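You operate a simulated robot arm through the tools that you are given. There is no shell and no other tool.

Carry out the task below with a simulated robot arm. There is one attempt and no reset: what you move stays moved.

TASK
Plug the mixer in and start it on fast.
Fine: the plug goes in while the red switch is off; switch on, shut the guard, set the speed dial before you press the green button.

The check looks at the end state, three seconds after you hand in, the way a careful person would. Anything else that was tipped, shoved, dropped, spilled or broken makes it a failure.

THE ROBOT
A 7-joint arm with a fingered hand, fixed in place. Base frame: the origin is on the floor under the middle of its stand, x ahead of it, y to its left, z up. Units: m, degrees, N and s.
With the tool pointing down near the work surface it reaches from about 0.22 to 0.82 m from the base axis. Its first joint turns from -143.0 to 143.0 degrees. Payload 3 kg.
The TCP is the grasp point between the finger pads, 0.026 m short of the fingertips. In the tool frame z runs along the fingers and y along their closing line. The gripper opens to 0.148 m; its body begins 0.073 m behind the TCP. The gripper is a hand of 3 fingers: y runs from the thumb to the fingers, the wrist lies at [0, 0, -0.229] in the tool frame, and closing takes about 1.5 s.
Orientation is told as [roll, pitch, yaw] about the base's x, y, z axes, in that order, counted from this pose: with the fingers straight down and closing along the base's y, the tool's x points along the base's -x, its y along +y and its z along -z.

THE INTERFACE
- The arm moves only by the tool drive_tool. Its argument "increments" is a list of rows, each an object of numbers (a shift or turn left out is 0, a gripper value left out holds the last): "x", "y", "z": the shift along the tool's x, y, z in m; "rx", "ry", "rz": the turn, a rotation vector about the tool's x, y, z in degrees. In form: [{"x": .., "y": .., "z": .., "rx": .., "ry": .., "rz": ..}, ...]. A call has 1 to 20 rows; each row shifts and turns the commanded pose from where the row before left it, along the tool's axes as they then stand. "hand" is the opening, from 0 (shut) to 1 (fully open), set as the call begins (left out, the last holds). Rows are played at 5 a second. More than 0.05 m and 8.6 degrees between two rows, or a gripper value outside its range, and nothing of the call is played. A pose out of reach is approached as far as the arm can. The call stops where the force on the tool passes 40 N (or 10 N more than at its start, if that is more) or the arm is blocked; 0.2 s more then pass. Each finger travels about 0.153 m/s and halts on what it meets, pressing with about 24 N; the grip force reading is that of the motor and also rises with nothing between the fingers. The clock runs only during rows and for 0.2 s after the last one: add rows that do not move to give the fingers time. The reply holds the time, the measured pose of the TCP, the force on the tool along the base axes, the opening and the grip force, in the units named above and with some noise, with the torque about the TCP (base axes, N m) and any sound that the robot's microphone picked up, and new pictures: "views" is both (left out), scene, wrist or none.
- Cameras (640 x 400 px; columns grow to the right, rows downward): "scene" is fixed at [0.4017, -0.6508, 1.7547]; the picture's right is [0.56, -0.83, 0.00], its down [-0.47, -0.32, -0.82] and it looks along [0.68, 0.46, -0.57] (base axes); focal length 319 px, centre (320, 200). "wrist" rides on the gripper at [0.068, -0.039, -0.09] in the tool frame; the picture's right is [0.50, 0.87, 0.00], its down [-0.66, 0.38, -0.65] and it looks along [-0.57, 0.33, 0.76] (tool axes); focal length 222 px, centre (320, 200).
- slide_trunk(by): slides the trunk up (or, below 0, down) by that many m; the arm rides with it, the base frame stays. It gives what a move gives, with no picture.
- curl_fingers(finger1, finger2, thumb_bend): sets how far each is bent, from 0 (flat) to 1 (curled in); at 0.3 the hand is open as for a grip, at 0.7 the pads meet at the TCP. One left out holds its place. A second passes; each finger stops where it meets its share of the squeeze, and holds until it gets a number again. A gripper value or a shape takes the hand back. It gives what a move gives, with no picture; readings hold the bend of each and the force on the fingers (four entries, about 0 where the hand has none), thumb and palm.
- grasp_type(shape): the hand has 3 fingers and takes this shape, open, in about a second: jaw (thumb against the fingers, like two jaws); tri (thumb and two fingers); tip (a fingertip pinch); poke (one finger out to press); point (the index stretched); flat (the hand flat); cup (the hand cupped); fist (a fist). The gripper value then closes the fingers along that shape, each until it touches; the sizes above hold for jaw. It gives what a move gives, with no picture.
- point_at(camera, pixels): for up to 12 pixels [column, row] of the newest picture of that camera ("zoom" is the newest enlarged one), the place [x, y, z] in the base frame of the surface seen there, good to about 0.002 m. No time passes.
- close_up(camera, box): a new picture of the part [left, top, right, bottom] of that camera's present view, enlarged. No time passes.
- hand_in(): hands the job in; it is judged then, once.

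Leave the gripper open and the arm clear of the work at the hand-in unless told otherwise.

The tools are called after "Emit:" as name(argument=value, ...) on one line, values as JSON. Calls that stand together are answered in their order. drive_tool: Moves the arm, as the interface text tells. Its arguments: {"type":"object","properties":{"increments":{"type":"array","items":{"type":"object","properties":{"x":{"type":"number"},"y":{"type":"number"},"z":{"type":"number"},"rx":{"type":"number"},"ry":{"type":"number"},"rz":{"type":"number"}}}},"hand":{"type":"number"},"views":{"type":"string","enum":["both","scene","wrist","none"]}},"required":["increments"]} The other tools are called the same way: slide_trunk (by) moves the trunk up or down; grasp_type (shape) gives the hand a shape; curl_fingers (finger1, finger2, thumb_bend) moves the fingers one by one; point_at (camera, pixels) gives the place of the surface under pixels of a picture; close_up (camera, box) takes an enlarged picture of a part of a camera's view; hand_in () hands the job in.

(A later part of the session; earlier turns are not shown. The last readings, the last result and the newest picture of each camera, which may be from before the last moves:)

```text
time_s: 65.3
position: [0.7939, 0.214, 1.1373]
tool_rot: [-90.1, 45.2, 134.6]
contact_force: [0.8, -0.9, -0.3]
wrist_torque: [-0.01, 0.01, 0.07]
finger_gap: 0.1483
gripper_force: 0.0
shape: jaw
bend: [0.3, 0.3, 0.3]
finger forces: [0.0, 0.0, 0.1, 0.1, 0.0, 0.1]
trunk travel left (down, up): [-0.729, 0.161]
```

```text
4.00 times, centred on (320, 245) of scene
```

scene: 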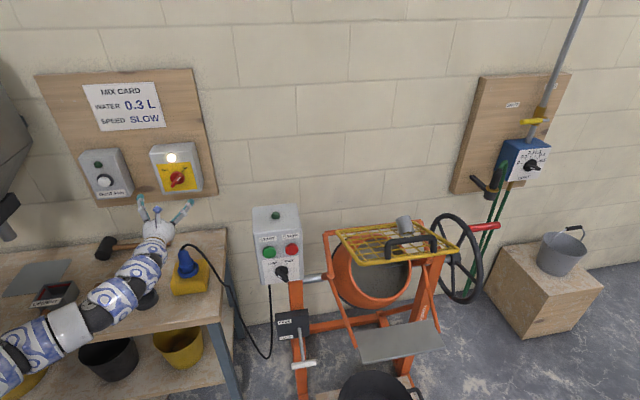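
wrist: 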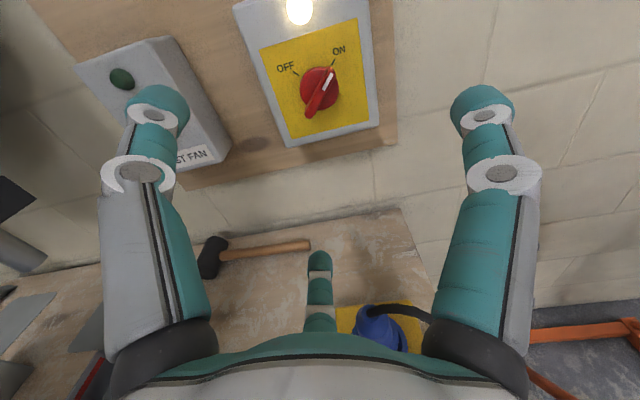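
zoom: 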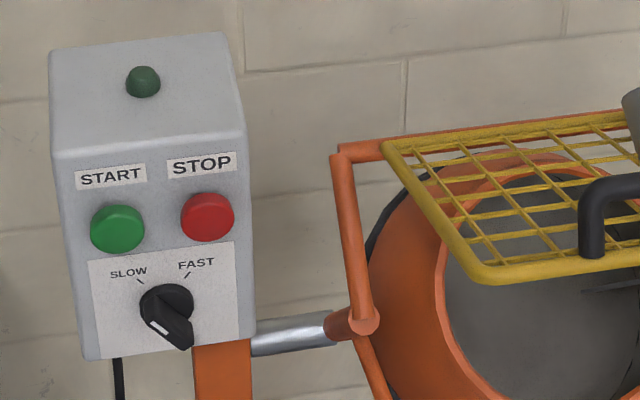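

The switch is on. Now the guard. I'll measure the frame legs, drum rim, hinge and lever so I can plan the push that shuts it.

Emit:
point_at(camera="scene", pixels=[[327, 250], [330, 265], [332, 277], [338, 290], [345, 309], [352, 328], [357, 344], [315, 277], [290, 320], [303, 340], [304, 364], [395, 340]])

Emit:
point_at(camera="scene", pixels=[[375, 305], [350, 285], [353, 265], [360, 300], [400, 295], [410, 270], [340, 240], [350, 255], [430, 235], [447, 300], [425, 260], [340, 260]])

Emit:
close_up(camera="scene", box=[316, 210, 396, 290])

```text
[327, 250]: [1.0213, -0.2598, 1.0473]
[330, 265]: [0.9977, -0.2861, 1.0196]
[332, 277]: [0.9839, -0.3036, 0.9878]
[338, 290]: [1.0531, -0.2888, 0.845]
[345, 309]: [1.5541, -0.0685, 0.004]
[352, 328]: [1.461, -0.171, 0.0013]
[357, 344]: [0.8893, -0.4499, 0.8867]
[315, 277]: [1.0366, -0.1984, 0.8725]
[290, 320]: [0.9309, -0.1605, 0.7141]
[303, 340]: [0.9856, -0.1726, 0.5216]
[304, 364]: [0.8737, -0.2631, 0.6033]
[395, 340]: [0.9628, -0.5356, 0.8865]
```

```text
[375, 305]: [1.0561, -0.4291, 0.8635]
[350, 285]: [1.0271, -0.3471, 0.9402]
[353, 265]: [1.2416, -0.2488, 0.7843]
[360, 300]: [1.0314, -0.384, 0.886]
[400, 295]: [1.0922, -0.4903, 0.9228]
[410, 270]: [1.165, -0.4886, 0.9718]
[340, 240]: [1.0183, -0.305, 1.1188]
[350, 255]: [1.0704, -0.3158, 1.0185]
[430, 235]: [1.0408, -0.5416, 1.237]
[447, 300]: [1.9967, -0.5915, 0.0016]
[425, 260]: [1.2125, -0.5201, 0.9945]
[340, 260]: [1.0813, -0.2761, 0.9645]
```

```text
5.00 times, centred on (356, 250) of scene
```

zoom: 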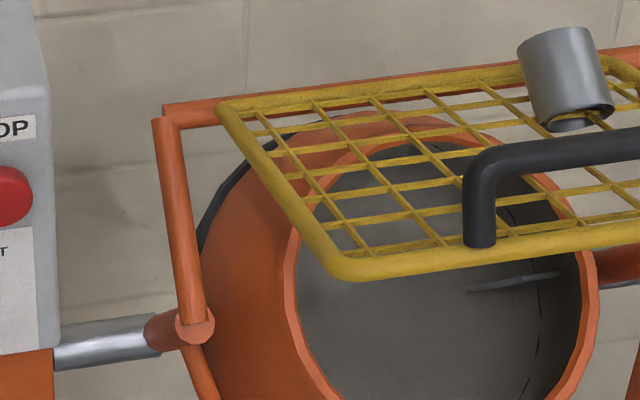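

The guard is hinged along its back bar (z 1.085); its frame slopes down about 42° to the chute plate, so shutting means swinging the front edge down onto that frame. I'll push with closed fingers pointing sideways (parallel to the hinge) over the guard's left-front. First retreat from the bench, then turn the hand to the right.

Emit:
drive_tool(increments=[{"z": -0.04}, {"z": -0.04}, {"z": -0.04}, {"z": -0.04}, {"z": -0.04}, {"rx": -4.95, "ry": 4.95}, {"rx": -4.95, "ry": 4.95}, {"rx": -4.95, "ry": 4.95}, {"rx": -4.95, "ry": 4.95}, {"rx": -4.95, "ry": 4.95}, {"rx": -4.95, "ry": 4.95}, {"rx": -4.95, "ry": 4.95}, {"rx": -4.95, "ry": 4.95}, {"rx": -4.95, "ry": 4.95}, {"rx": -4.95, "ry": 4.95}], hand=0, views="both")

```text
time_s: 68.5
position: [0.6486, 0.0727, 1.1356]
tool_rot: [-90.5, 45.0, 64.2]
contact_force: [0.5, -1.3, 0.6]
wrist_torque: [0.05, -0.04, 0.04]
finger_gap: 0.0
gripper_force: 23.5
shape: jaw
bend: [0.7, 0.7, 0.7]
finger forces: [0.0, 0.0, 0.1, 0.0, 0.0, 0.1]
trunk travel left (down, up): [-0.729, 0.161]
```

scene: 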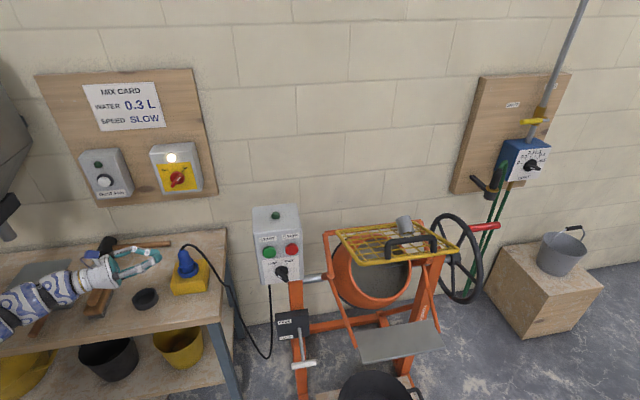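
wrist: 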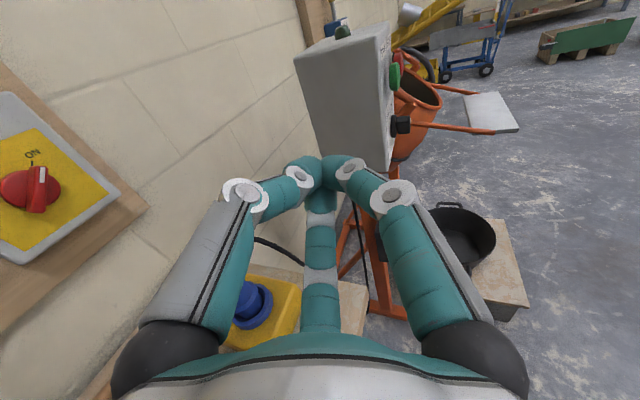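

The view shows the control box's side and the guard beyond it. I'll move in front of the mixer (toward -y) and up, to about (0.72, -0.36, 1.35).

Emit:
drive_tool(increments=[{"x": 0.037, "y": 0.0093, "z": 0.0223}, {"x": 0.037, "y": 0.0093, "z": 0.0223}, {"x": 0.037, "y": 0.0093, "z": 0.0223}, {"x": 0.037, "y": 0.0093, "z": 0.0223}, {"x": 0.037, "y": 0.0093, "z": 0.0223}, {"x": 0.037, "y": 0.0093, "z": 0.0223}, {"x": 0.037, "y": 0.0093, "z": 0.0223}, {"x": 0.037, "y": 0.0093, "z": 0.0223}, {"x": 0.037, "y": 0.0093, "z": 0.0223}, {"x": 0.037, "y": 0.0093, "z": 0.0223}, {"x": 0.037, "y": 0.0093, "z": 0.0223}, {}], views="both")

```text
time_s: 71.1
position: [0.7368, -0.2356, 1.2884]
tool_rot: [-90.6, 45.0, 64.4]
contact_force: [-0.2, 0.3, 0.0]
wrist_torque: [0.01, 0.02, 0.02]
finger_gap: 0.0
gripper_force: 23.8
shape: jaw
bend: [0.7, 0.7, 0.7]
finger forces: [0.0, 0.1, 0.0, 0.1, 0.0, 0.0]
out of reach, approached as far as the arm can: row 7, 8, 9, 10, 11
trunk travel left (down, up): [-0.729, 0.161]
```

scene: 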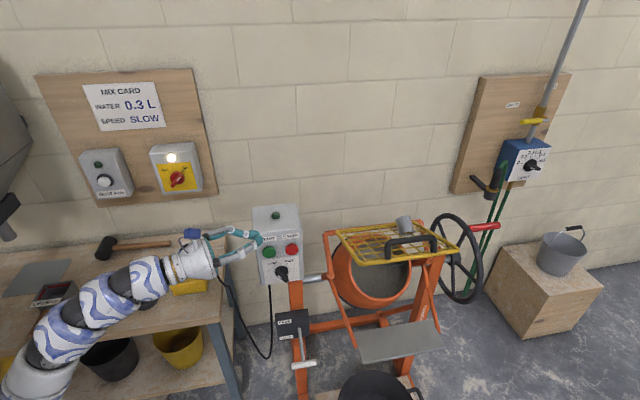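
wrist: 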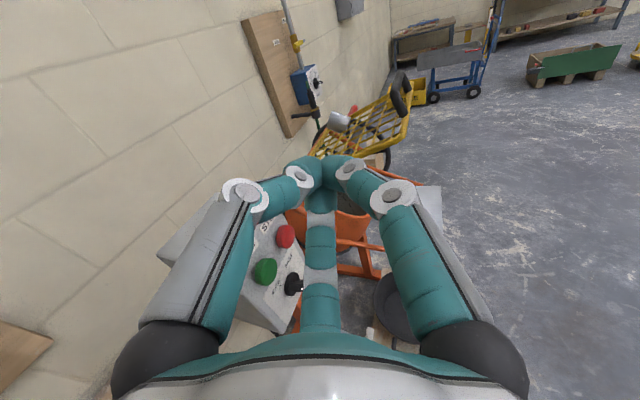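

Stuck from row 7; I'll try going sideways/forward without rising.

Emit:
drive_tool(increments=[{"x": 0.025, "y": 0.025, "z": 0.02}, {"x": 0.025, "y": 0.025, "z": 0.02}, {"x": 0.025, "y": 0.025, "z": 0.02}], views="none")

```text
time_s: 71.9
position: [0.7492, -0.3584, 1.2863]
tool_rot: [-90.5, 45.0, 64.4]
contact_force: [0.0, 0.1, 0.8]
wrist_torque: [0.05, -0.02, -0.01]
finger_gap: 0.0002
gripper_force: 24.0
shape: jaw
bend: [0.7, 0.7, 0.7]
finger forces: [0.1, 0.0, 0.0, 0.0, 0.1, 0.0]
trunk travel left (down, up): [-0.729, 0.161]
```

Good: now at (0.749, -0.358, 1.286), left of the guard and clear of the control box. Lowering the trunk 0.15 m for better low reach.

Emit:
slide_trunk(by=-0.15)

```text
time_s: 73.7
position: [0.749, -0.3582, 1.1365]
tool_rot: [-90.5, 45.0, 64.4]
contact_force: [-0.3, 0.2, -0.8]
wrist_torque: [0.02, -0.03, 0.05]
finger_gap: 0.0
gripper_force: 24.0
shape: jaw
bend: [0.7, 0.7, 0.7]
finger forces: [0.0, 0.1, 0.0, 0.0, 0.1, 0.0]
trunk travel left (down, up): [-0.579, 0.311]
```

Now raise the hand to z about 1.26 and tilt the fingers 20° down.

Emit:
drive_tool(increments=[{"x": 0.0295, "y": -0.0295}, {"x": 0.0295, "y": -0.0295}, {"x": 0.0295, "y": -0.0295}, {"rx": -4.7, "ry": -4.7}, {"rx": -4.7, "ry": -4.7}, {"rx": -4.7, "ry": -4.7}, {}], views="both")

```text
time_s: 75.2
position: [0.7778, -0.3488, 1.1995]
tool_rot: [-67.4, 42.8, 80.4]
contact_force: [-0.5, -0.3, 0.1]
wrist_torque: [0.0, 0.03, 0.02]
finger_gap: 0.0004
gripper_force: 24.5
shape: jaw
bend: [0.7, 0.7, 0.7]
finger forces: [0.0, 0.0, 0.1, 0.0, 0.0, 0.0]
out of reach, approached as far as the arm can: row 1, 2, 3, 4, 5
trunk travel left (down, up): [-0.579, 0.311]
```

scene: 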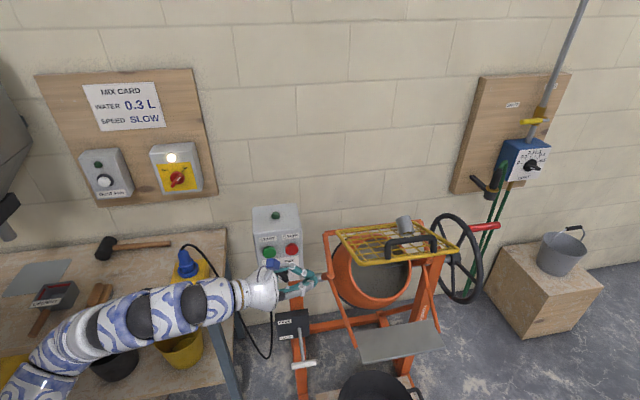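
wrist: 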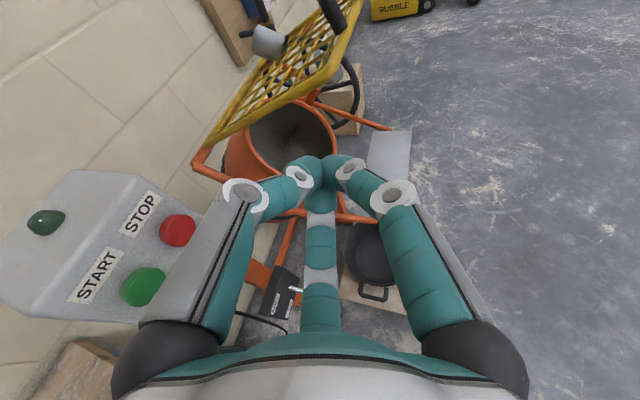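

The hand is tilted and at (0.778, -0.349, 1.200). I'll step up/forward first to z 1.245, short of the guard.

Emit:
drive_tool(increments=[{"x": 0.0201, "y": -0.0194, "z": 0.0151}, {"x": 0.0201, "y": -0.0194, "z": 0.0151}, {}], views="none")

```text
time_s: 76.0
position: [0.8178, -0.37, 1.2459]
tool_rot: [-67.6, 42.7, 80.3]
contact_force: [-0.2, 0.2, 0.5]
wrist_torque: [0.01, 0.01, -0.02]
finger_gap: 0.0
gripper_force: 23.8
shape: jaw
bend: [0.7, 0.7, 0.7]
finger forces: [0.0, 0.1, 0.0, 0.0, 0.0, 0.0]
trunk travel left (down, up): [-0.579, 0.311]
```

Now move over the guard's left-front at constant height.

Emit:
drive_tool(increments=[{"x": 0.0028, "y": -0.0102, "z": 0.0311}, {"x": 0.0028, "y": -0.0102, "z": 0.0311}, {"x": 0.0028, "y": -0.0102, "z": 0.0311}, {"x": 0.0028, "y": -0.0102, "z": 0.0311}, {}], views="both")

Emit:
close_up(camera="scene", box=[240, 200, 440, 325])

```text
time_s: 77.2
position: [0.9433, -0.4074, 1.2458]
tool_rot: [-67.6, 42.7, 80.2]
contact_force: [-0.2, -0.4, -0.5]
wrist_torque: [0.02, 0.02, 0.0]
finger_gap: 0.0
gripper_force: 24.3
shape: jaw
bend: [0.7, 0.7, 0.7]
finger forces: [0.0, 0.0, 0.0, 0.1, 0.1, 0.0]
trunk travel left (down, up): [-0.579, 0.311]
```

scene: 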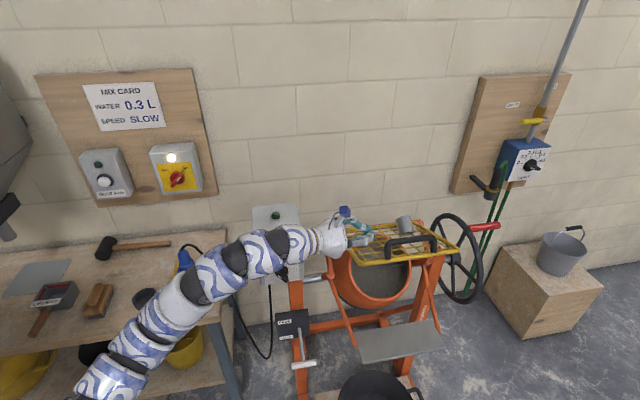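
wrist: 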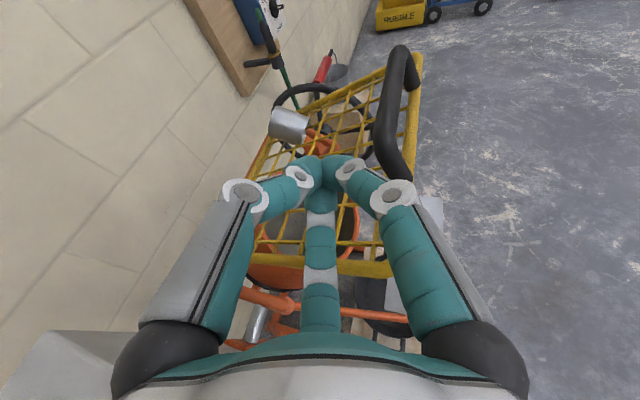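

```text
3.20 times, centred on (340, 262) of scene
```

zoom: 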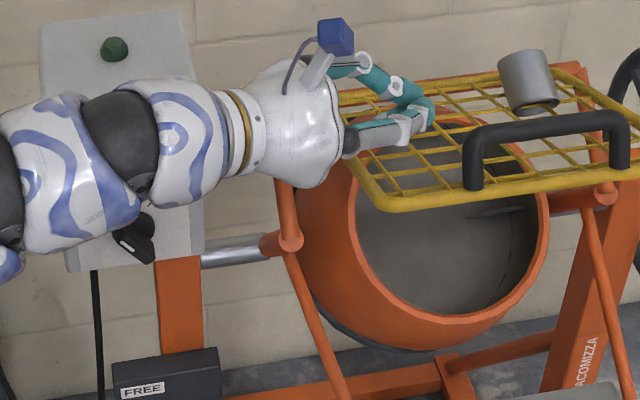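

Fingers are right above the grid. Pushing straight down in 2 cm steps, watching the force.

Emit:
drive_tool(increments=[{"x": -0.0136, "y": 0.0135, "z": 0.0056}, {"x": -0.0136, "y": 0.0135, "z": 0.0056}, {"x": -0.0136, "y": 0.0135, "z": 0.0056}, {"x": -0.0136, "y": 0.0135, "z": 0.0056}, {"x": -0.0136, "y": 0.0135, "z": 0.0056}, {}], views="both")

Emit:
close_up(camera="scene", box=[240, 200, 480, 350])

```text
time_s: 78.7
position: [0.9456, -0.4053, 1.1477]
tool_rot: [-67.6, 42.7, 80.4]
contact_force: [0.0, 0.3, 0.3]
wrist_torque: [-0.01, 0.01, 0.0]
finger_gap: 0.0
gripper_force: 23.9
shape: jaw
bend: [0.7, 0.7, 0.7]
finger forces: [0.0, 0.1, 0.1, 0.1, 0.1, 0.1]
trunk travel left (down, up): [-0.579, 0.311]
```

scene: 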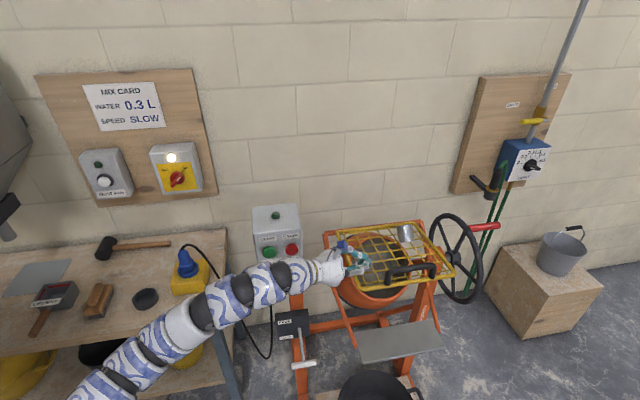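
wrist: 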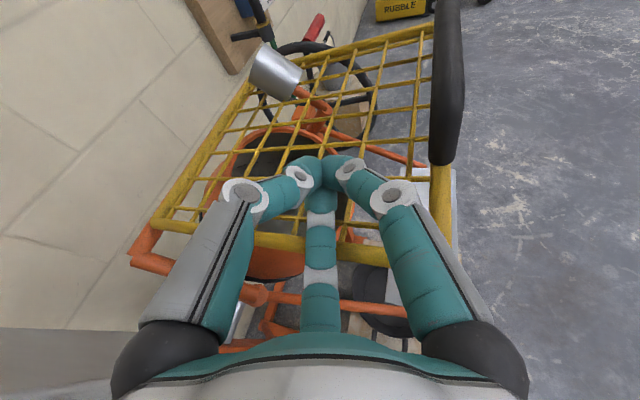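

```text
2.67 times, centred on (360, 275) of scene
```

zoom: 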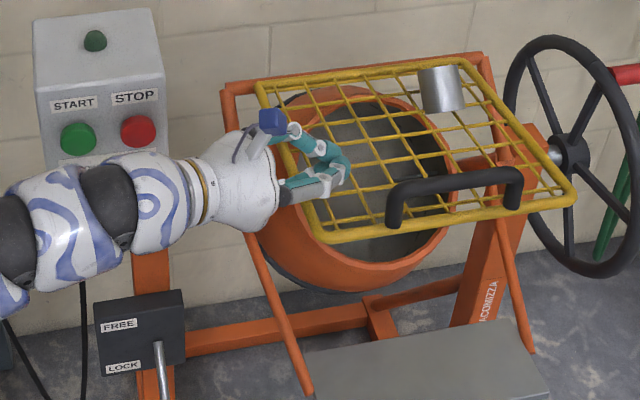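

The guard is moving down under the fingers. The grey can on the guard tilts with it – I must check whether it is fixed or loose before going on.

Emit:
close_up(camera="wrist", box=[215, 20, 345, 120])

Emit:
close_up(camera="scene", box=[370, 205, 450, 265])

Emit:
point_at(camera="scene", pixels=[[405, 233], [403, 226], [406, 240], [330, 233], [420, 222], [360, 288], [452, 275], [400, 272], [385, 250], [412, 241]])

```text
4.00 times, centred on (280, 70) of wrist
```

zoom: 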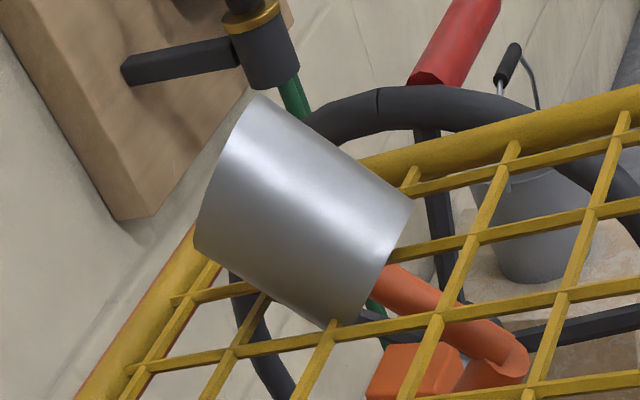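

```text
6.67 times, centred on (410, 235) of scene
```

zoom: 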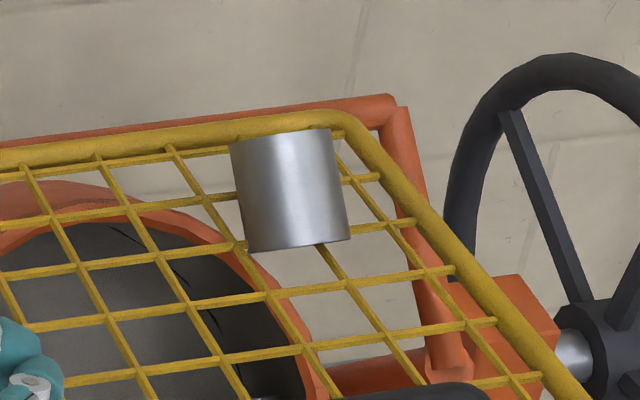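

```text
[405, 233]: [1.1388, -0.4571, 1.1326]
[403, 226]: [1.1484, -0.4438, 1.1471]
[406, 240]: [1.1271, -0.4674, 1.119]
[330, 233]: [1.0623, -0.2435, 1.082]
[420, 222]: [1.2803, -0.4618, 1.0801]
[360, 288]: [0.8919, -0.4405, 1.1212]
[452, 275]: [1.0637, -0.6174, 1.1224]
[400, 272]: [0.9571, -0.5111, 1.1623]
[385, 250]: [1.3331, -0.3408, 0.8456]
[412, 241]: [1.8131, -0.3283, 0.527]
```

I'll sample the can's surface finely to learn its axis and contact with the grid.

Emit:
point_at(camera="zoom", pixels=[[285, 135], [290, 160], [292, 185], [295, 210], [298, 235], [300, 245], [245, 150], [255, 240], [322, 140], [340, 230], [235, 145], [330, 134]])

Emit:
point_at(camera="wrist", pixels=[[255, 68], [262, 50], [275, 82], [285, 65], [298, 82], [290, 95], [270, 70], [280, 75]])

```text
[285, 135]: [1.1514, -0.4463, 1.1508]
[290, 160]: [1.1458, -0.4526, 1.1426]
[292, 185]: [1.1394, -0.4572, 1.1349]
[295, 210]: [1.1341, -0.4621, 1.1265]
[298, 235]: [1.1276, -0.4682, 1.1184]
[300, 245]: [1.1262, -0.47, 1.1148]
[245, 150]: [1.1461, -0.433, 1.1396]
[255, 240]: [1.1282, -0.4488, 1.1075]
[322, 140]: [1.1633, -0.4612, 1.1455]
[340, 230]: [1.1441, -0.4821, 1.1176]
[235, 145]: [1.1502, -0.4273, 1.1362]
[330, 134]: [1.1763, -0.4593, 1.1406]
```

```text
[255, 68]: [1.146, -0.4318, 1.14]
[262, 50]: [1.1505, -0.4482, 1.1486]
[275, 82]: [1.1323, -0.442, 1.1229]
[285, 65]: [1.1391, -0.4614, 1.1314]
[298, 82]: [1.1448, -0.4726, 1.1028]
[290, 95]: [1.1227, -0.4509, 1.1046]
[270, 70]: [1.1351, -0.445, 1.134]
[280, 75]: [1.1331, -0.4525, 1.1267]
```

The can is rigidly part of the guard (its axis keeps a constant 55° to the grid and becomes vertical when shut), i.e. a filler spout. Continue pushing down.

Emit:
drive_tool(increments=[{"x": -0.0136, "y": 0.0135, "z": 0.0056}, {"x": -0.0136, "y": 0.0135, "z": 0.0056}, {"x": -0.0136, "y": 0.0135, "z": 0.0056}, {"x": -0.0136, "y": 0.0135, "z": 0.0056}, {}], views="both")

Emit:
close_up(camera="scene", box=[240, 200, 480, 350])

```text
time_s: 79.8
position: [0.9438, -0.4032, 1.0681]
tool_rot: [-67.6, 42.7, 80.3]
contact_force: [-0.3, 0.4, 0.0]
wrist_torque: [-0.03, -0.03, -0.03]
finger_gap: 0.0003
gripper_force: 24.2
shape: jaw
bend: [0.7, 0.7, 0.7]
finger forces: [0.0, 0.1, 0.1, 0.0, 0.0, 0.1]
trunk travel left (down, up): [-0.579, 0.311]
```

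scene: 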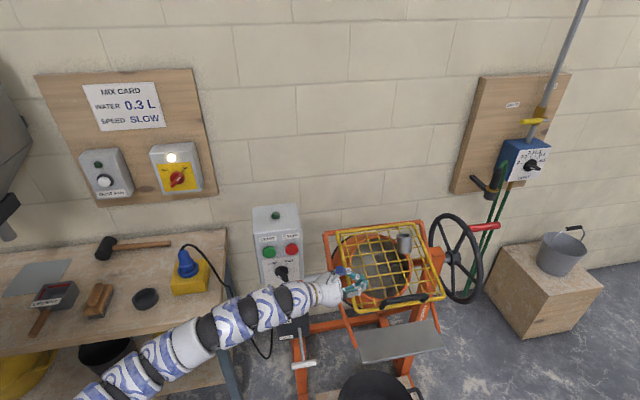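
wrist: 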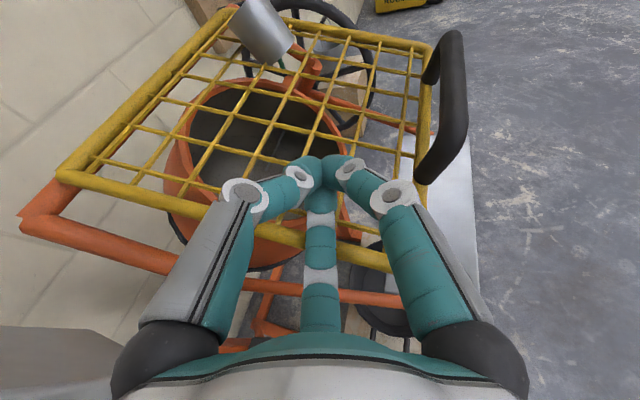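

```text
2.67 times, centred on (360, 275) of scene
```

zoom: 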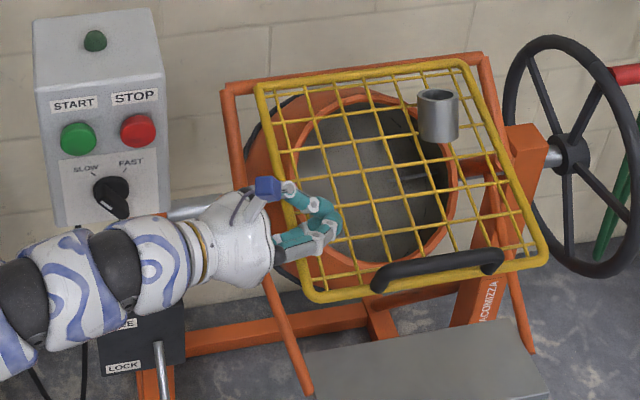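

Guard follows well. Continue down, easing slightly toward the wall to follow the arc.

Emit:
drive_tool(increments=[{"x": -0.0151, "y": 0.0117, "z": 0.0064}, {"x": -0.0166, "y": 0.0098, "z": 0.0072}, {"x": -0.0166, "y": 0.0098, "z": 0.0072}, {}], views="both")

Emit:
close_up(camera="scene", box=[240, 200, 480, 350])

```text
time_s: 80.8
position: [0.9522, -0.3964, 1.0067]
tool_rot: [-67.6, 42.7, 80.3]
contact_force: [0.3, 0.3, -0.5]
wrist_torque: [0.03, 0.0, -0.03]
finger_gap: 0.0001
gripper_force: 23.8
shape: jaw
bend: [0.7, 0.7, 0.7]
finger forces: [0.0, 0.1, 0.0, 0.1, 0.1, 0.0]
trunk travel left (down, up): [-0.579, 0.311]
```

scene: 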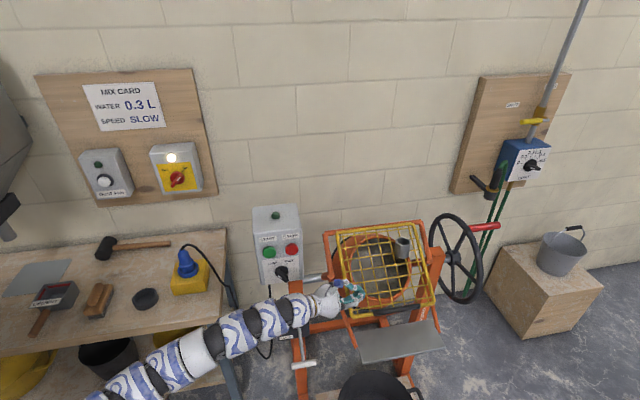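
wrist: 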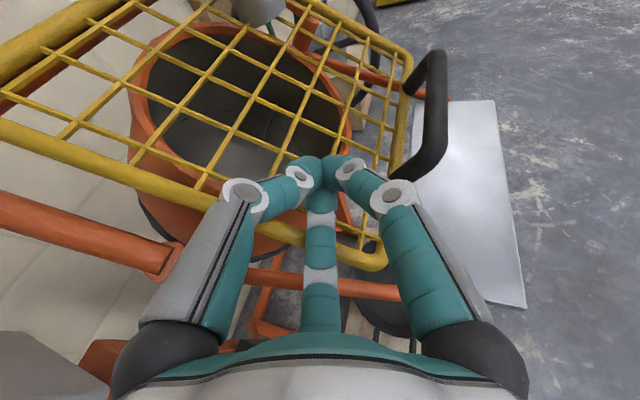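

```text
2.67 times, centred on (360, 275) of scene
```

zoom: 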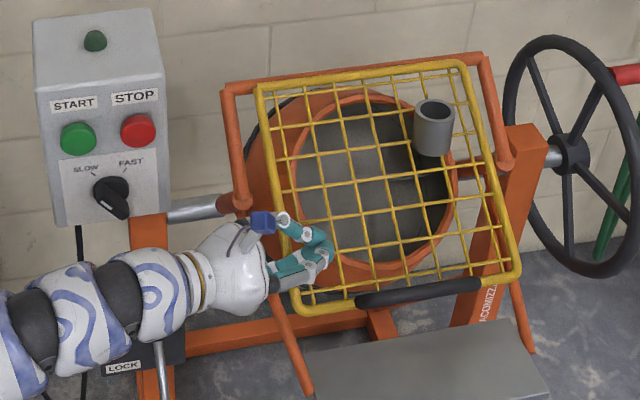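

Nearly there; continue along the arc (down and toward the wall) in 1.5 cm steps.

Emit:
drive_tool(increments=[{"x": -0.0133, "y": 0.0026, "z": 0.0061}, {"x": -0.0133, "y": 0.0026, "z": 0.0061}, {"x": -0.0133, "y": 0.0026, "z": 0.0061}, {}], views="both")

Emit:
close_up(camera="scene", box=[240, 200, 480, 350])

```text
time_s: 81.7
position: [0.9686, -0.3816, 0.9766]
tool_rot: [-68.0, 42.9, 79.9]
contact_force: [-6.9, -1.3, 9.7]
wrist_torque: [-0.16, -0.09, -0.13]
finger_gap: 0.0001
gripper_force: 24.3
shape: jaw
bend: [0.7, 0.7, 0.74]
finger forces: [0.1, 0.1, 0.1, 0.0, 29.3, 0.1]
trunk travel left (down, up): [-0.579, 0.311]
stopped in row 3: the force on the tool passed its limit at 46 N (the readings are from after the stop); the commanded pose is now the measured one
```

scene: 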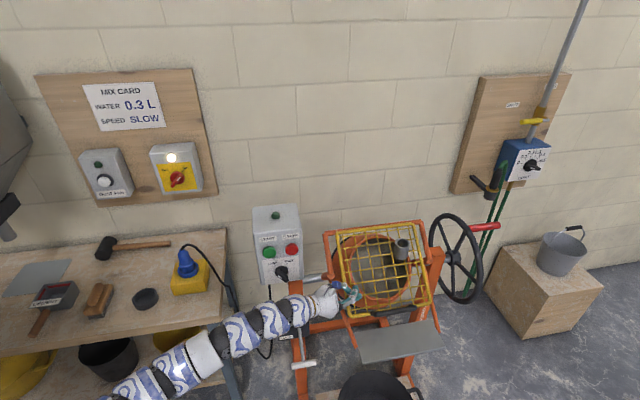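
wrist: 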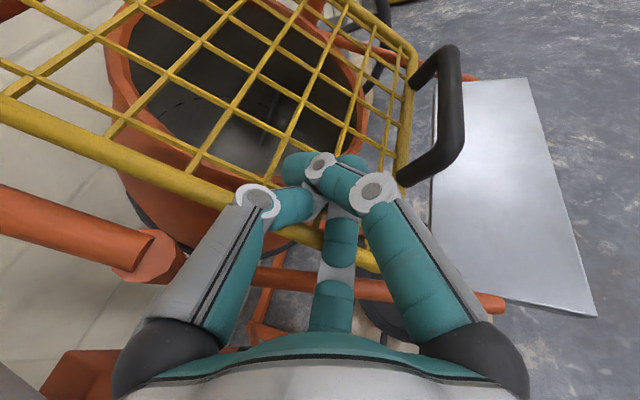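

```text
2.67 times, centred on (360, 275) of scene
```

zoom: 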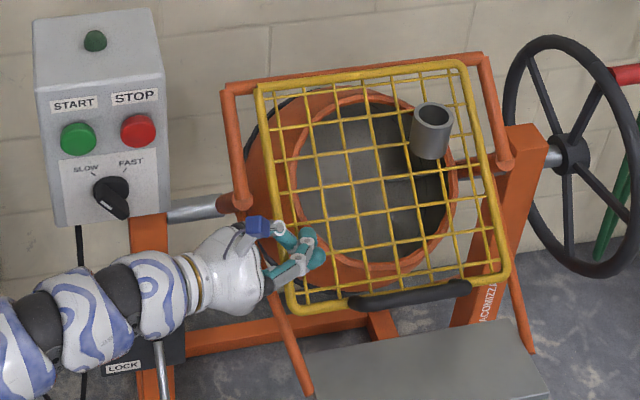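

Force limit reached. I'll measure the guard's angle and how far it sits above the frame.

Emit:
point_at(camera="zoom", pixels=[[262, 95], [270, 150], [275, 190], [290, 290], [300, 308], [500, 280], [490, 220], [235, 130], [243, 190], [480, 75], [500, 150], [505, 160]])

Emit:
close_up(camera="scene", box=[316, 260, 396, 330])

```text
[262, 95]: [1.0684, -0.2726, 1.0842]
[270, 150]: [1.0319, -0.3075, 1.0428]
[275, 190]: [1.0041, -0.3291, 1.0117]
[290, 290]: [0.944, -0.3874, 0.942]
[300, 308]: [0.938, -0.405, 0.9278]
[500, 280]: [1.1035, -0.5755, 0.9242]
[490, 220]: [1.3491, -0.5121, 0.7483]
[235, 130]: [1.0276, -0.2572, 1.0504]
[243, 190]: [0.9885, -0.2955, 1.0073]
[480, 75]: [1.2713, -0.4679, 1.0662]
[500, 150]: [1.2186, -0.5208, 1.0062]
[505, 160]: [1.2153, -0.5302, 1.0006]
```

```text
5.71 times, centred on (356, 295) of scene
```

zoom: 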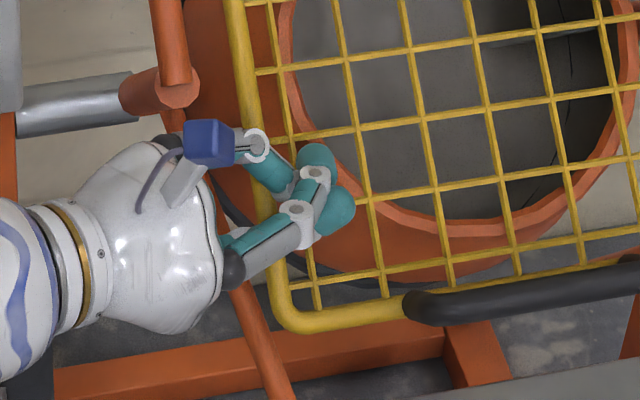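

The guard now slopes 40°, parallel to the frame tubes (38–40°) – it looks shut against its stop. I'll press a touch more to confirm it doesn't move further.

Emit:
drive_tool(increments=[{"x": -0.005, "y": 0.001, "z": 0.0023}, {}], views="none")

Emit:
point_at(camera="scene", pixels=[[338, 236], [341, 256], [343, 271], [349, 309], [353, 315], [427, 305]])

```text
time_s: 82.2
position: [0.9688, -0.3827, 0.9765]
tool_rot: [-68.4, 42.9, 79.5]
contact_force: [-6.0, -9.0, 16.7]
wrist_torque: [-0.35, -0.14, -0.13]
finger_gap: 0.0
gripper_force: 24.4
shape: jaw
bend: [0.7, 0.7, 0.74]
finger forces: [0.1, 0.0, 0.1, 0.0, 35.7, 0.1]
trunk travel left (down, up): [-0.579, 0.311]
```

```text
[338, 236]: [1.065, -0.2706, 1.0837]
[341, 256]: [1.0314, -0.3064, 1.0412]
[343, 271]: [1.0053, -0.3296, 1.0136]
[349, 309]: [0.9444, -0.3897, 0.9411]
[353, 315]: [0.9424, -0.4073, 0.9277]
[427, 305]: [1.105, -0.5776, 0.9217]
```

No more movement while force rises: the guard is shut at its stop. Backing off along the guard's outward normal, then up.

Emit:
drive_tool(increments=[{"x": 0.0178, "y": -0.0008, "z": -0.0083}, {"x": 0.0357, "y": -0.0015, "z": -0.0167}, {"x": 0.0357, "y": -0.0015, "z": -0.0167}, {}], views="scene")

Emit:
close_up(camera="scene", box=[240, 200, 480, 350])

```text
time_s: 83.2
position: [0.925, -0.426, 1.0482]
tool_rot: [-68.3, 42.8, 79.8]
contact_force: [-0.2, 0.2, -0.4]
wrist_torque: [-0.03, -0.02, -0.01]
finger_gap: 0.0
gripper_force: 24.3
shape: jaw
bend: [0.7, 0.7, 0.73]
finger forces: [0.0, 0.0, 0.0, 0.1, 0.0, 0.0]
trunk travel left (down, up): [-0.579, 0.311]
```

scene: 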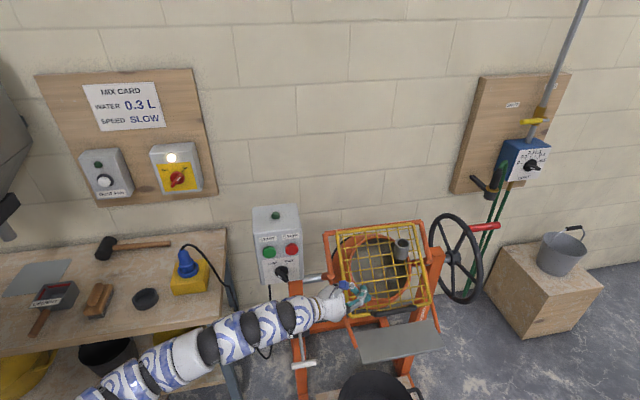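

```text
2.67 times, centred on (360, 275) of scene
```

zoom: 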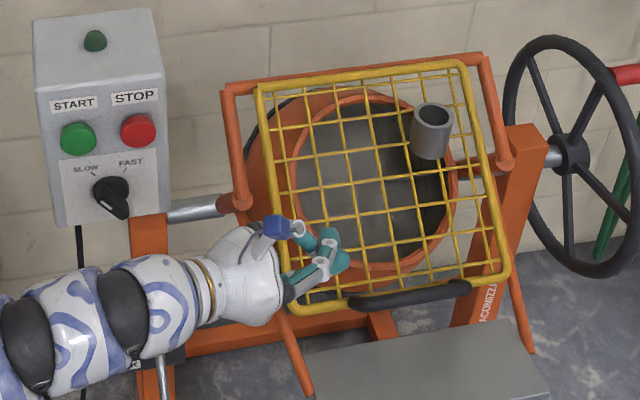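

Guard remains shut. Now retreat leftward out of the guard area, then turn the hand to face the control box.

Emit:
drive_tool(increments=[{"x": -0.0122, "y": 0.0039, "z": -0.0387}, {"x": -0.0122, "y": 0.0039, "z": -0.0387}, {"x": -0.0122, "y": 0.0039, "z": -0.0387}, {"x": -0.0122, "y": 0.0039, "z": -0.0387}, {"x": -0.0122, "y": 0.0039, "z": -0.0387}, {"rx": 5.8, "ry": 5.8}, {"rx": 5.8, "ry": 5.8}, {}], views="both")

```text
time_s: 85.0
position: [0.7547, -0.312, 1.0456]
tool_rot: [-91.1, 45.1, 63.9]
contact_force: [0.5, 0.2, -0.6]
wrist_torque: [0.0, -0.02, -0.01]
finger_gap: 0.0
gripper_force: 24.1
shape: jaw
bend: [0.7, 0.7, 0.73]
finger forces: [0.0, 0.1, 0.0, 0.0, 0.0, 0.0]
trunk travel left (down, up): [-0.579, 0.311]
```

scene: 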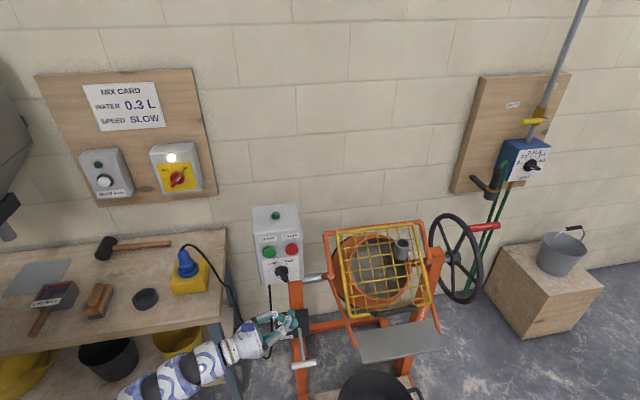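
wrist: 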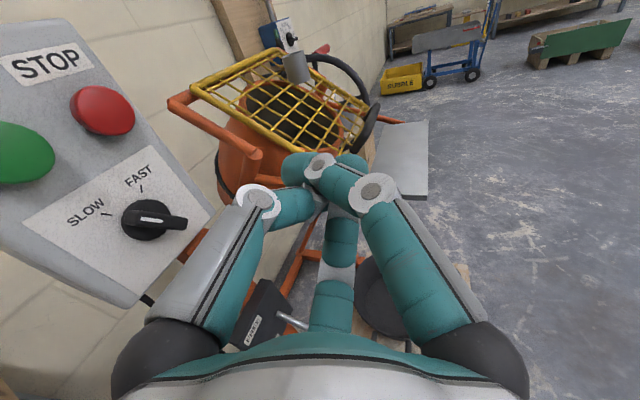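

Emit:
close_up(camera="wrist", box=[60, 150, 220, 260])

Emit:
close_up(camera="scene", box=[245, 205, 325, 290])

```text
3.64 times, centred on (140, 205) of wrist
```

zoom: 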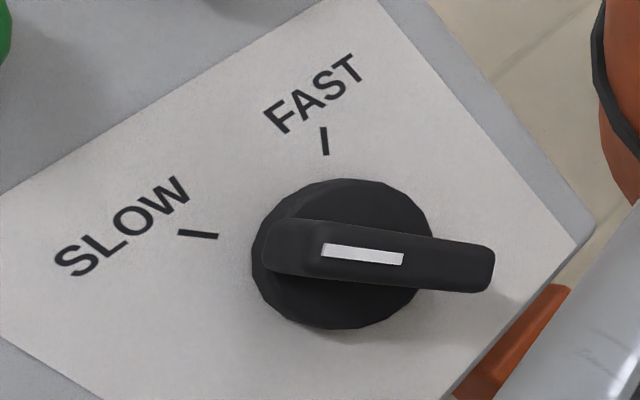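

```text
4.71 times, centred on (285, 248) of scene
```

zoom: 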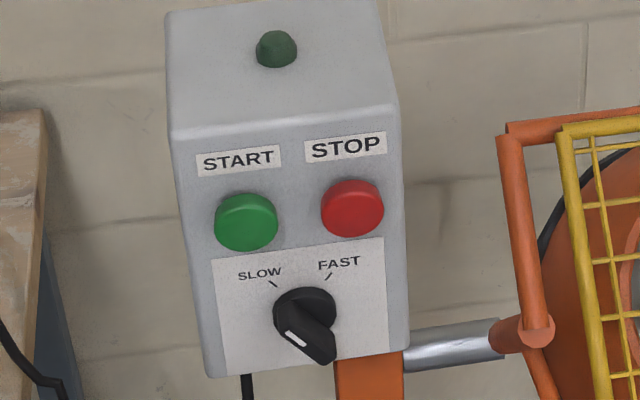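

The dial points to SLOW. I'll read face, button and dial places.

Emit:
point_at(camera="zoom", pixels=[[200, 220], [290, 215], [225, 350], [385, 330], [245, 225], [352, 207], [280, 300], [325, 350], [305, 330], [295, 340], [310, 295], [330, 310]])

Emit:
point_at(camera="wrist", pixels=[[145, 219], [132, 218], [182, 224], [150, 203], [108, 213], [143, 189], [90, 240], [100, 110], [20, 155], [60, 120], [155, 235], [160, 218]])

```text
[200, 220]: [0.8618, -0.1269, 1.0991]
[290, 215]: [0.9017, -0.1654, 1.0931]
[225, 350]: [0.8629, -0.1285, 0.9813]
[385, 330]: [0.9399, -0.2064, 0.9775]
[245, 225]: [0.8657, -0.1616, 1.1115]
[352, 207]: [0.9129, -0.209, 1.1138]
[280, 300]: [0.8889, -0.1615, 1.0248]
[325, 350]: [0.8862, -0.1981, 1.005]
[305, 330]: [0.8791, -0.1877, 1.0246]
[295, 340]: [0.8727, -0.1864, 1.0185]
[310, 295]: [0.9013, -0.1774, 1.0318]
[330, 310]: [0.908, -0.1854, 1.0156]
```

```text
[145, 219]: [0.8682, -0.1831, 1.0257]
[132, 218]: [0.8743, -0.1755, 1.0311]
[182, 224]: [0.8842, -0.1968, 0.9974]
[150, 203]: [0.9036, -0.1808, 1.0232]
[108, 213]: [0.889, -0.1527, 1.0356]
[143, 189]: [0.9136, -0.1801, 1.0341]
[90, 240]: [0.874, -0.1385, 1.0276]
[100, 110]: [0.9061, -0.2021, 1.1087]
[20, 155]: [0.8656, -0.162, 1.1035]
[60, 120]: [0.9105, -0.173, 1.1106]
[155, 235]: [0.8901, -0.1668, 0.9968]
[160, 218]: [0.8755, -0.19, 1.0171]
```

Face at x+y = 0.735; buttons' faces at x+y = 0.704 (green r 0.726, red r 0.793, z 1.112); dial bar ridge at x+y = 0.685, centre r 0.7545, z 1.0165. Turning the hand to face the box and rolling it to 45°, fingers open.

Emit:
drive_tool(increments=[{"rx": 5.586, "ry": -5.586}, {"rx": 5.586, "ry": -5.586}, {"rx": 5.586, "ry": -5.586}, {"rx": 5.586, "ry": -5.586}, {"rx": 5.586, "ry": -5.586}, {"rx": 5.586, "ry": -5.586}, {"rx": 5.586, "ry": -5.586}, {"rx": 5.586, "ry": -5.586}, {"rx": 5.586, "ry": -5.586}, {}], hand=1, views="both")

```text
time_s: 87.2
position: [0.7565, -0.306, 1.0102]
tool_rot: [-90.9, 46.1, 126.1]
contact_force: [0.0, 0.1, -0.3]
wrist_torque: [-0.03, 0.0, 0.02]
finger_gap: 0.1479
gripper_force: 0.0
shape: jaw
bend: [0.3, 0.3, 0.3]
finger forces: [0.1, 0.0, 0.1, 0.0, 0.1, 0.0]
out of reach, approached as far as the arm can: row 2, 3, 5, 6
trunk travel left (down, up): [-0.579, 0.311]
```

scene: 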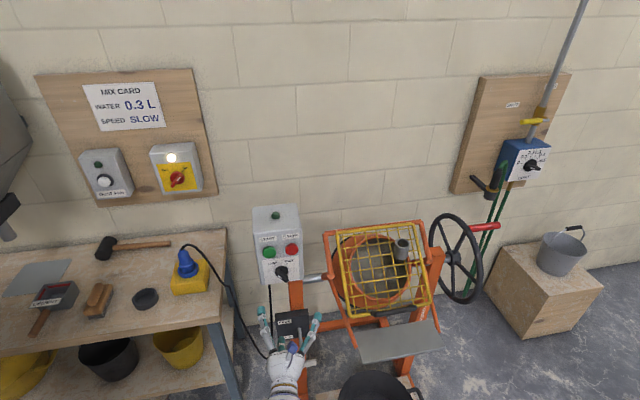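
wrist: 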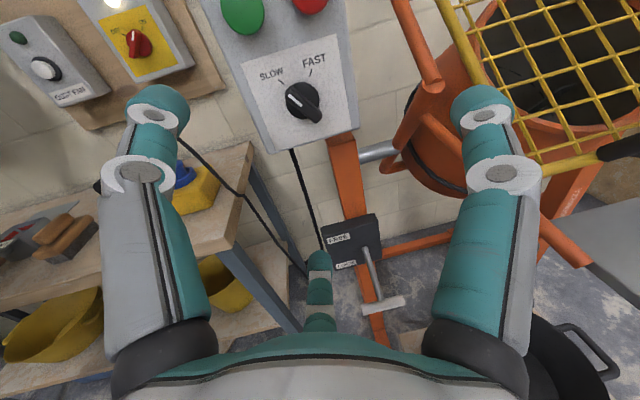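

Almost facing the box (9° short). Rolling back by 90° and fixing the yaw.

Emit:
drive_tool(increments=[{"rz": -7.5}, {"rz": -7.5}, {"rz": -7.5}, {"rz": -7.5}, {"rz": -7.5}, {"rz": -7.5}, {"rz": -7.5}, {"rz": -7.5}, {"rz": -7.5}, {"rz": -7.5}, {"rz": -7.5}, {"rz": -7.5}, {}], views="none")

```text
time_s: 90.0
position: [0.7554, -0.3067, 1.0113]
tool_rot: [90.9, 43.9, -52.6]
contact_force: [0.7, -0.2, 0.6]
wrist_torque: [0.01, 0.0, 0.02]
finger_gap: 0.1477
gripper_force: 0.1
shape: jaw
bend: [0.3, 0.3, 0.3]
finger forces: [0.0, 0.1, 0.0, 0.0, 0.0, 0.0]
trunk travel left (down, up): [-0.579, 0.311]
```

Apply the last 8° of yaw and small pitch.

Emit:
drive_tool(increments=[{"rx": 3.05, "ry": 2.7}, {"rx": 3.05, "ry": 2.7}, {}], views="none")

```text
time_s: 90.8
position: [0.7546, -0.3043, 1.0121]
tool_rot: [90.0, 43.8, -45.2]
contact_force: [1.5, 0.0, -0.5]
wrist_torque: [-0.02, 0.02, 0.02]
finger_gap: 0.1482
gripper_force: 0.1
shape: jaw
bend: [0.3, 0.3, 0.3]
finger forces: [0.1, 0.0, 0.0, 0.1, 0.1, 0.1]
trunk travel left (down, up): [-0.579, 0.311]
```

Now facing the box squarely. Approach to about 6 cm before the dial and check alignment.

Emit:
drive_tool(increments=[{"x": -0.0009, "y": 0.0071, "z": 0.034}, {"z": 0.034}, {"z": 0.034}, {}], views="both")

Emit:
close_up(camera="wrist", box=[240, 80, 400, 180])

```text
time_s: 91.8
position: [0.831, -0.2379, 1.0181]
tool_rot: [90.0, 43.9, -45.1]
contact_force: [0.0, 0.0, 0.2]
wrist_torque: [0.01, 0.01, 0.0]
finger_gap: 0.148
gripper_force: 0.2
shape: jaw
bend: [0.3, 0.3, 0.3]
finger forces: [0.1, 0.0, 0.0, 0.1, 0.1, 0.1]
trunk travel left (down, up): [-0.579, 0.311]
```

scene: 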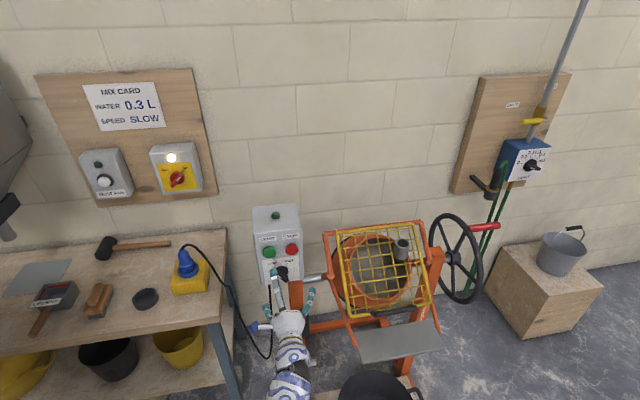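
wrist: 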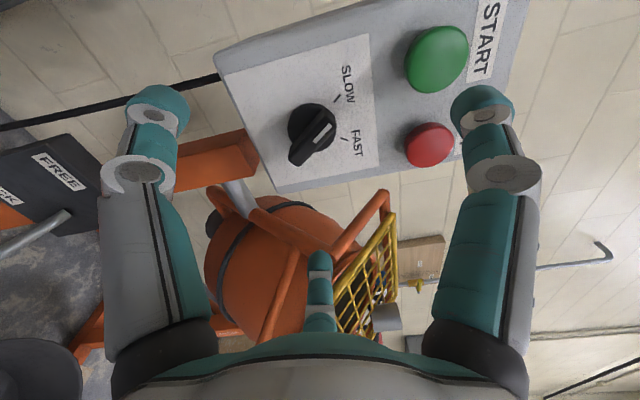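

```text
4.00 times, centred on (320, 130) of wrist
```

zoom: 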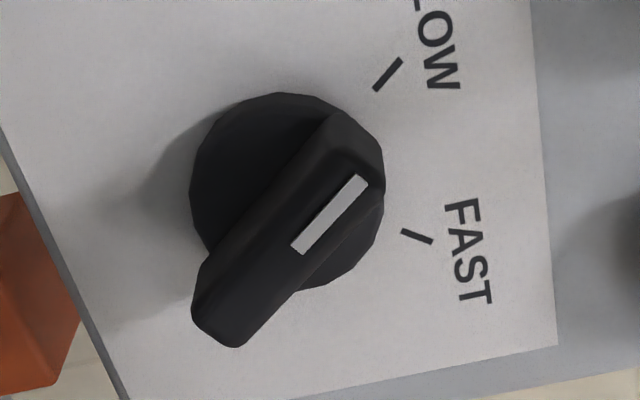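

I'll check the dial bar's exact place and pre-close the hand to a smaller gap so the fingers stay clear of the STOP button.

Emit:
point_at(camera="zoom", pixels=[[355, 145], [340, 125], [235, 335], [205, 310], [290, 225], [330, 213], [250, 280], [375, 150], [225, 130], [340, 270], [388, 74], [417, 236]])

Emit:
drive_tool(increments=[{}, {}, {}, {}, {}], hand=0.4, views="wrist")

```text
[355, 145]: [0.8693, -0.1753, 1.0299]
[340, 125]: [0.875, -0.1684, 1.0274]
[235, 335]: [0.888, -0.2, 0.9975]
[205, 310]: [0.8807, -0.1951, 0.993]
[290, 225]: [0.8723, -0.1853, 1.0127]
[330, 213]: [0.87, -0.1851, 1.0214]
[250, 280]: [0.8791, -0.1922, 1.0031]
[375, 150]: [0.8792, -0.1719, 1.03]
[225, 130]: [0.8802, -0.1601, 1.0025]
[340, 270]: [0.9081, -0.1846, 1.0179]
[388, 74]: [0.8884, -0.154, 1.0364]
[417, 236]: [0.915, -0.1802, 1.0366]
```

```text
time_s: 93.0
position: [0.8308, -0.2379, 1.018]
tool_rot: [90.0, 43.8, -45.1]
contact_force: [0.1, 0.1, -0.5]
wrist_torque: [0.01, 0.02, 0.0]
finger_gap: 0.0594
gripper_force: 0.1
shape: jaw
bend: [0.77, 0.77, 0.7]
finger forces: [0.0, 0.0, 0.0, 0.0, 0.0, 0.1]
trunk travel left (down, up): [-0.579, 0.311]
```

wrist: 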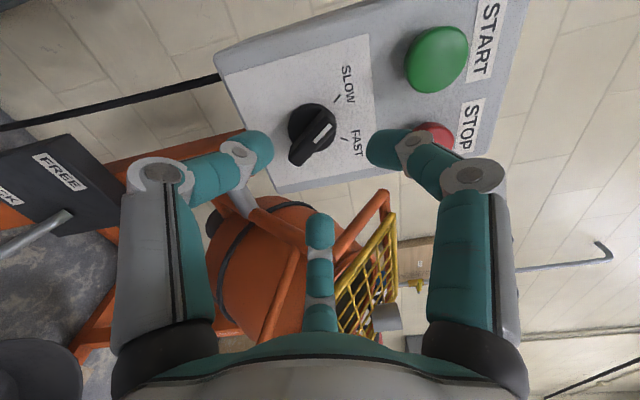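

Dial bar centre about (r 0.7527, z 1.0127); hand axis is 6 mm off, correcting while moving in to straddle the bar.

Emit:
drive_tool(increments=[{"x": -0.0016, "y": -0.0059, "z": 0.015}, {"z": 0.018}, {"z": 0.014}, {"z": 0.012}, {}], views="wrist")

Emit:
close_up(camera="wrist", box=[230, 90, 410, 230])

```text
time_s: 94.2
position: [0.8692, -0.1933, 1.0105]
tool_rot: [90.0, 44.0, -45.1]
contact_force: [-0.7, 0.0, 0.2]
wrist_torque: [0.01, 0.01, -0.02]
finger_gap: 0.0596
gripper_force: 0.0
shape: jaw
bend: [0.77, 0.77, 0.7]
finger forces: [0.0, 0.0, 0.0, 0.1, 0.1, 0.1]
trunk travel left (down, up): [-0.579, 0.311]
```

wrist: 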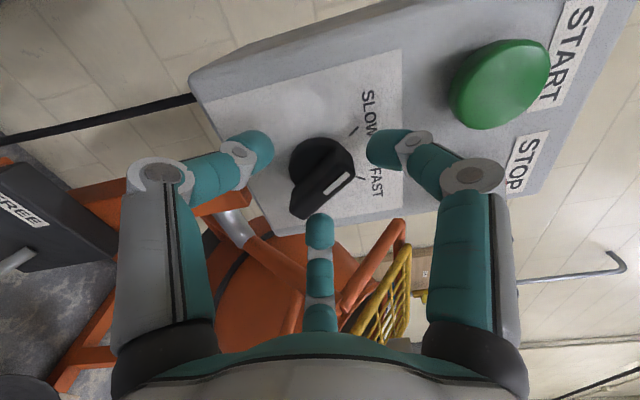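

```text
2.86 times, centred on (320, 160) of wrist
```

zoom: 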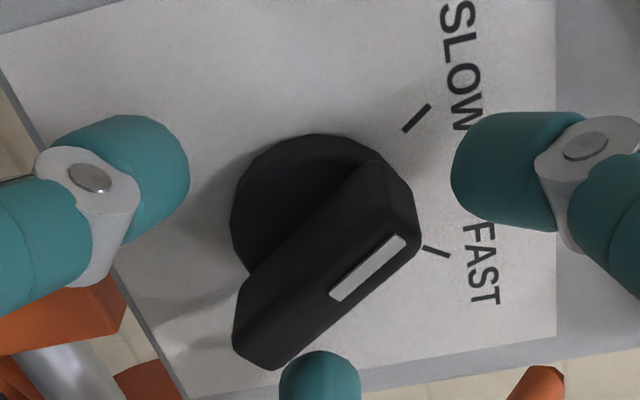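

I'll re-measure the bar and ticks from this close view before closing.

Emit:
point_at(camera="zoom", pixels=[[385, 185], [410, 225], [245, 330], [270, 355], [330, 265], [365, 270], [400, 245], [335, 297], [416, 118], [436, 251], [250, 180], [420, 200]])

```text
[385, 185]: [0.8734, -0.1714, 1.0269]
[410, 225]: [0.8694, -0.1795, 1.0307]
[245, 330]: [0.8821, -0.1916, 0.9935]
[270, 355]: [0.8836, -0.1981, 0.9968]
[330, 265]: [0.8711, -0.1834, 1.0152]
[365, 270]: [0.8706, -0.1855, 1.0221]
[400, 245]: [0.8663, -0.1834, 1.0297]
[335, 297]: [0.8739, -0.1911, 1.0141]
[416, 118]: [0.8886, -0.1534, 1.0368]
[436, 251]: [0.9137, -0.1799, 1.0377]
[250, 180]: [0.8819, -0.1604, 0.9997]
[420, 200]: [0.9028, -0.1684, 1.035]
```

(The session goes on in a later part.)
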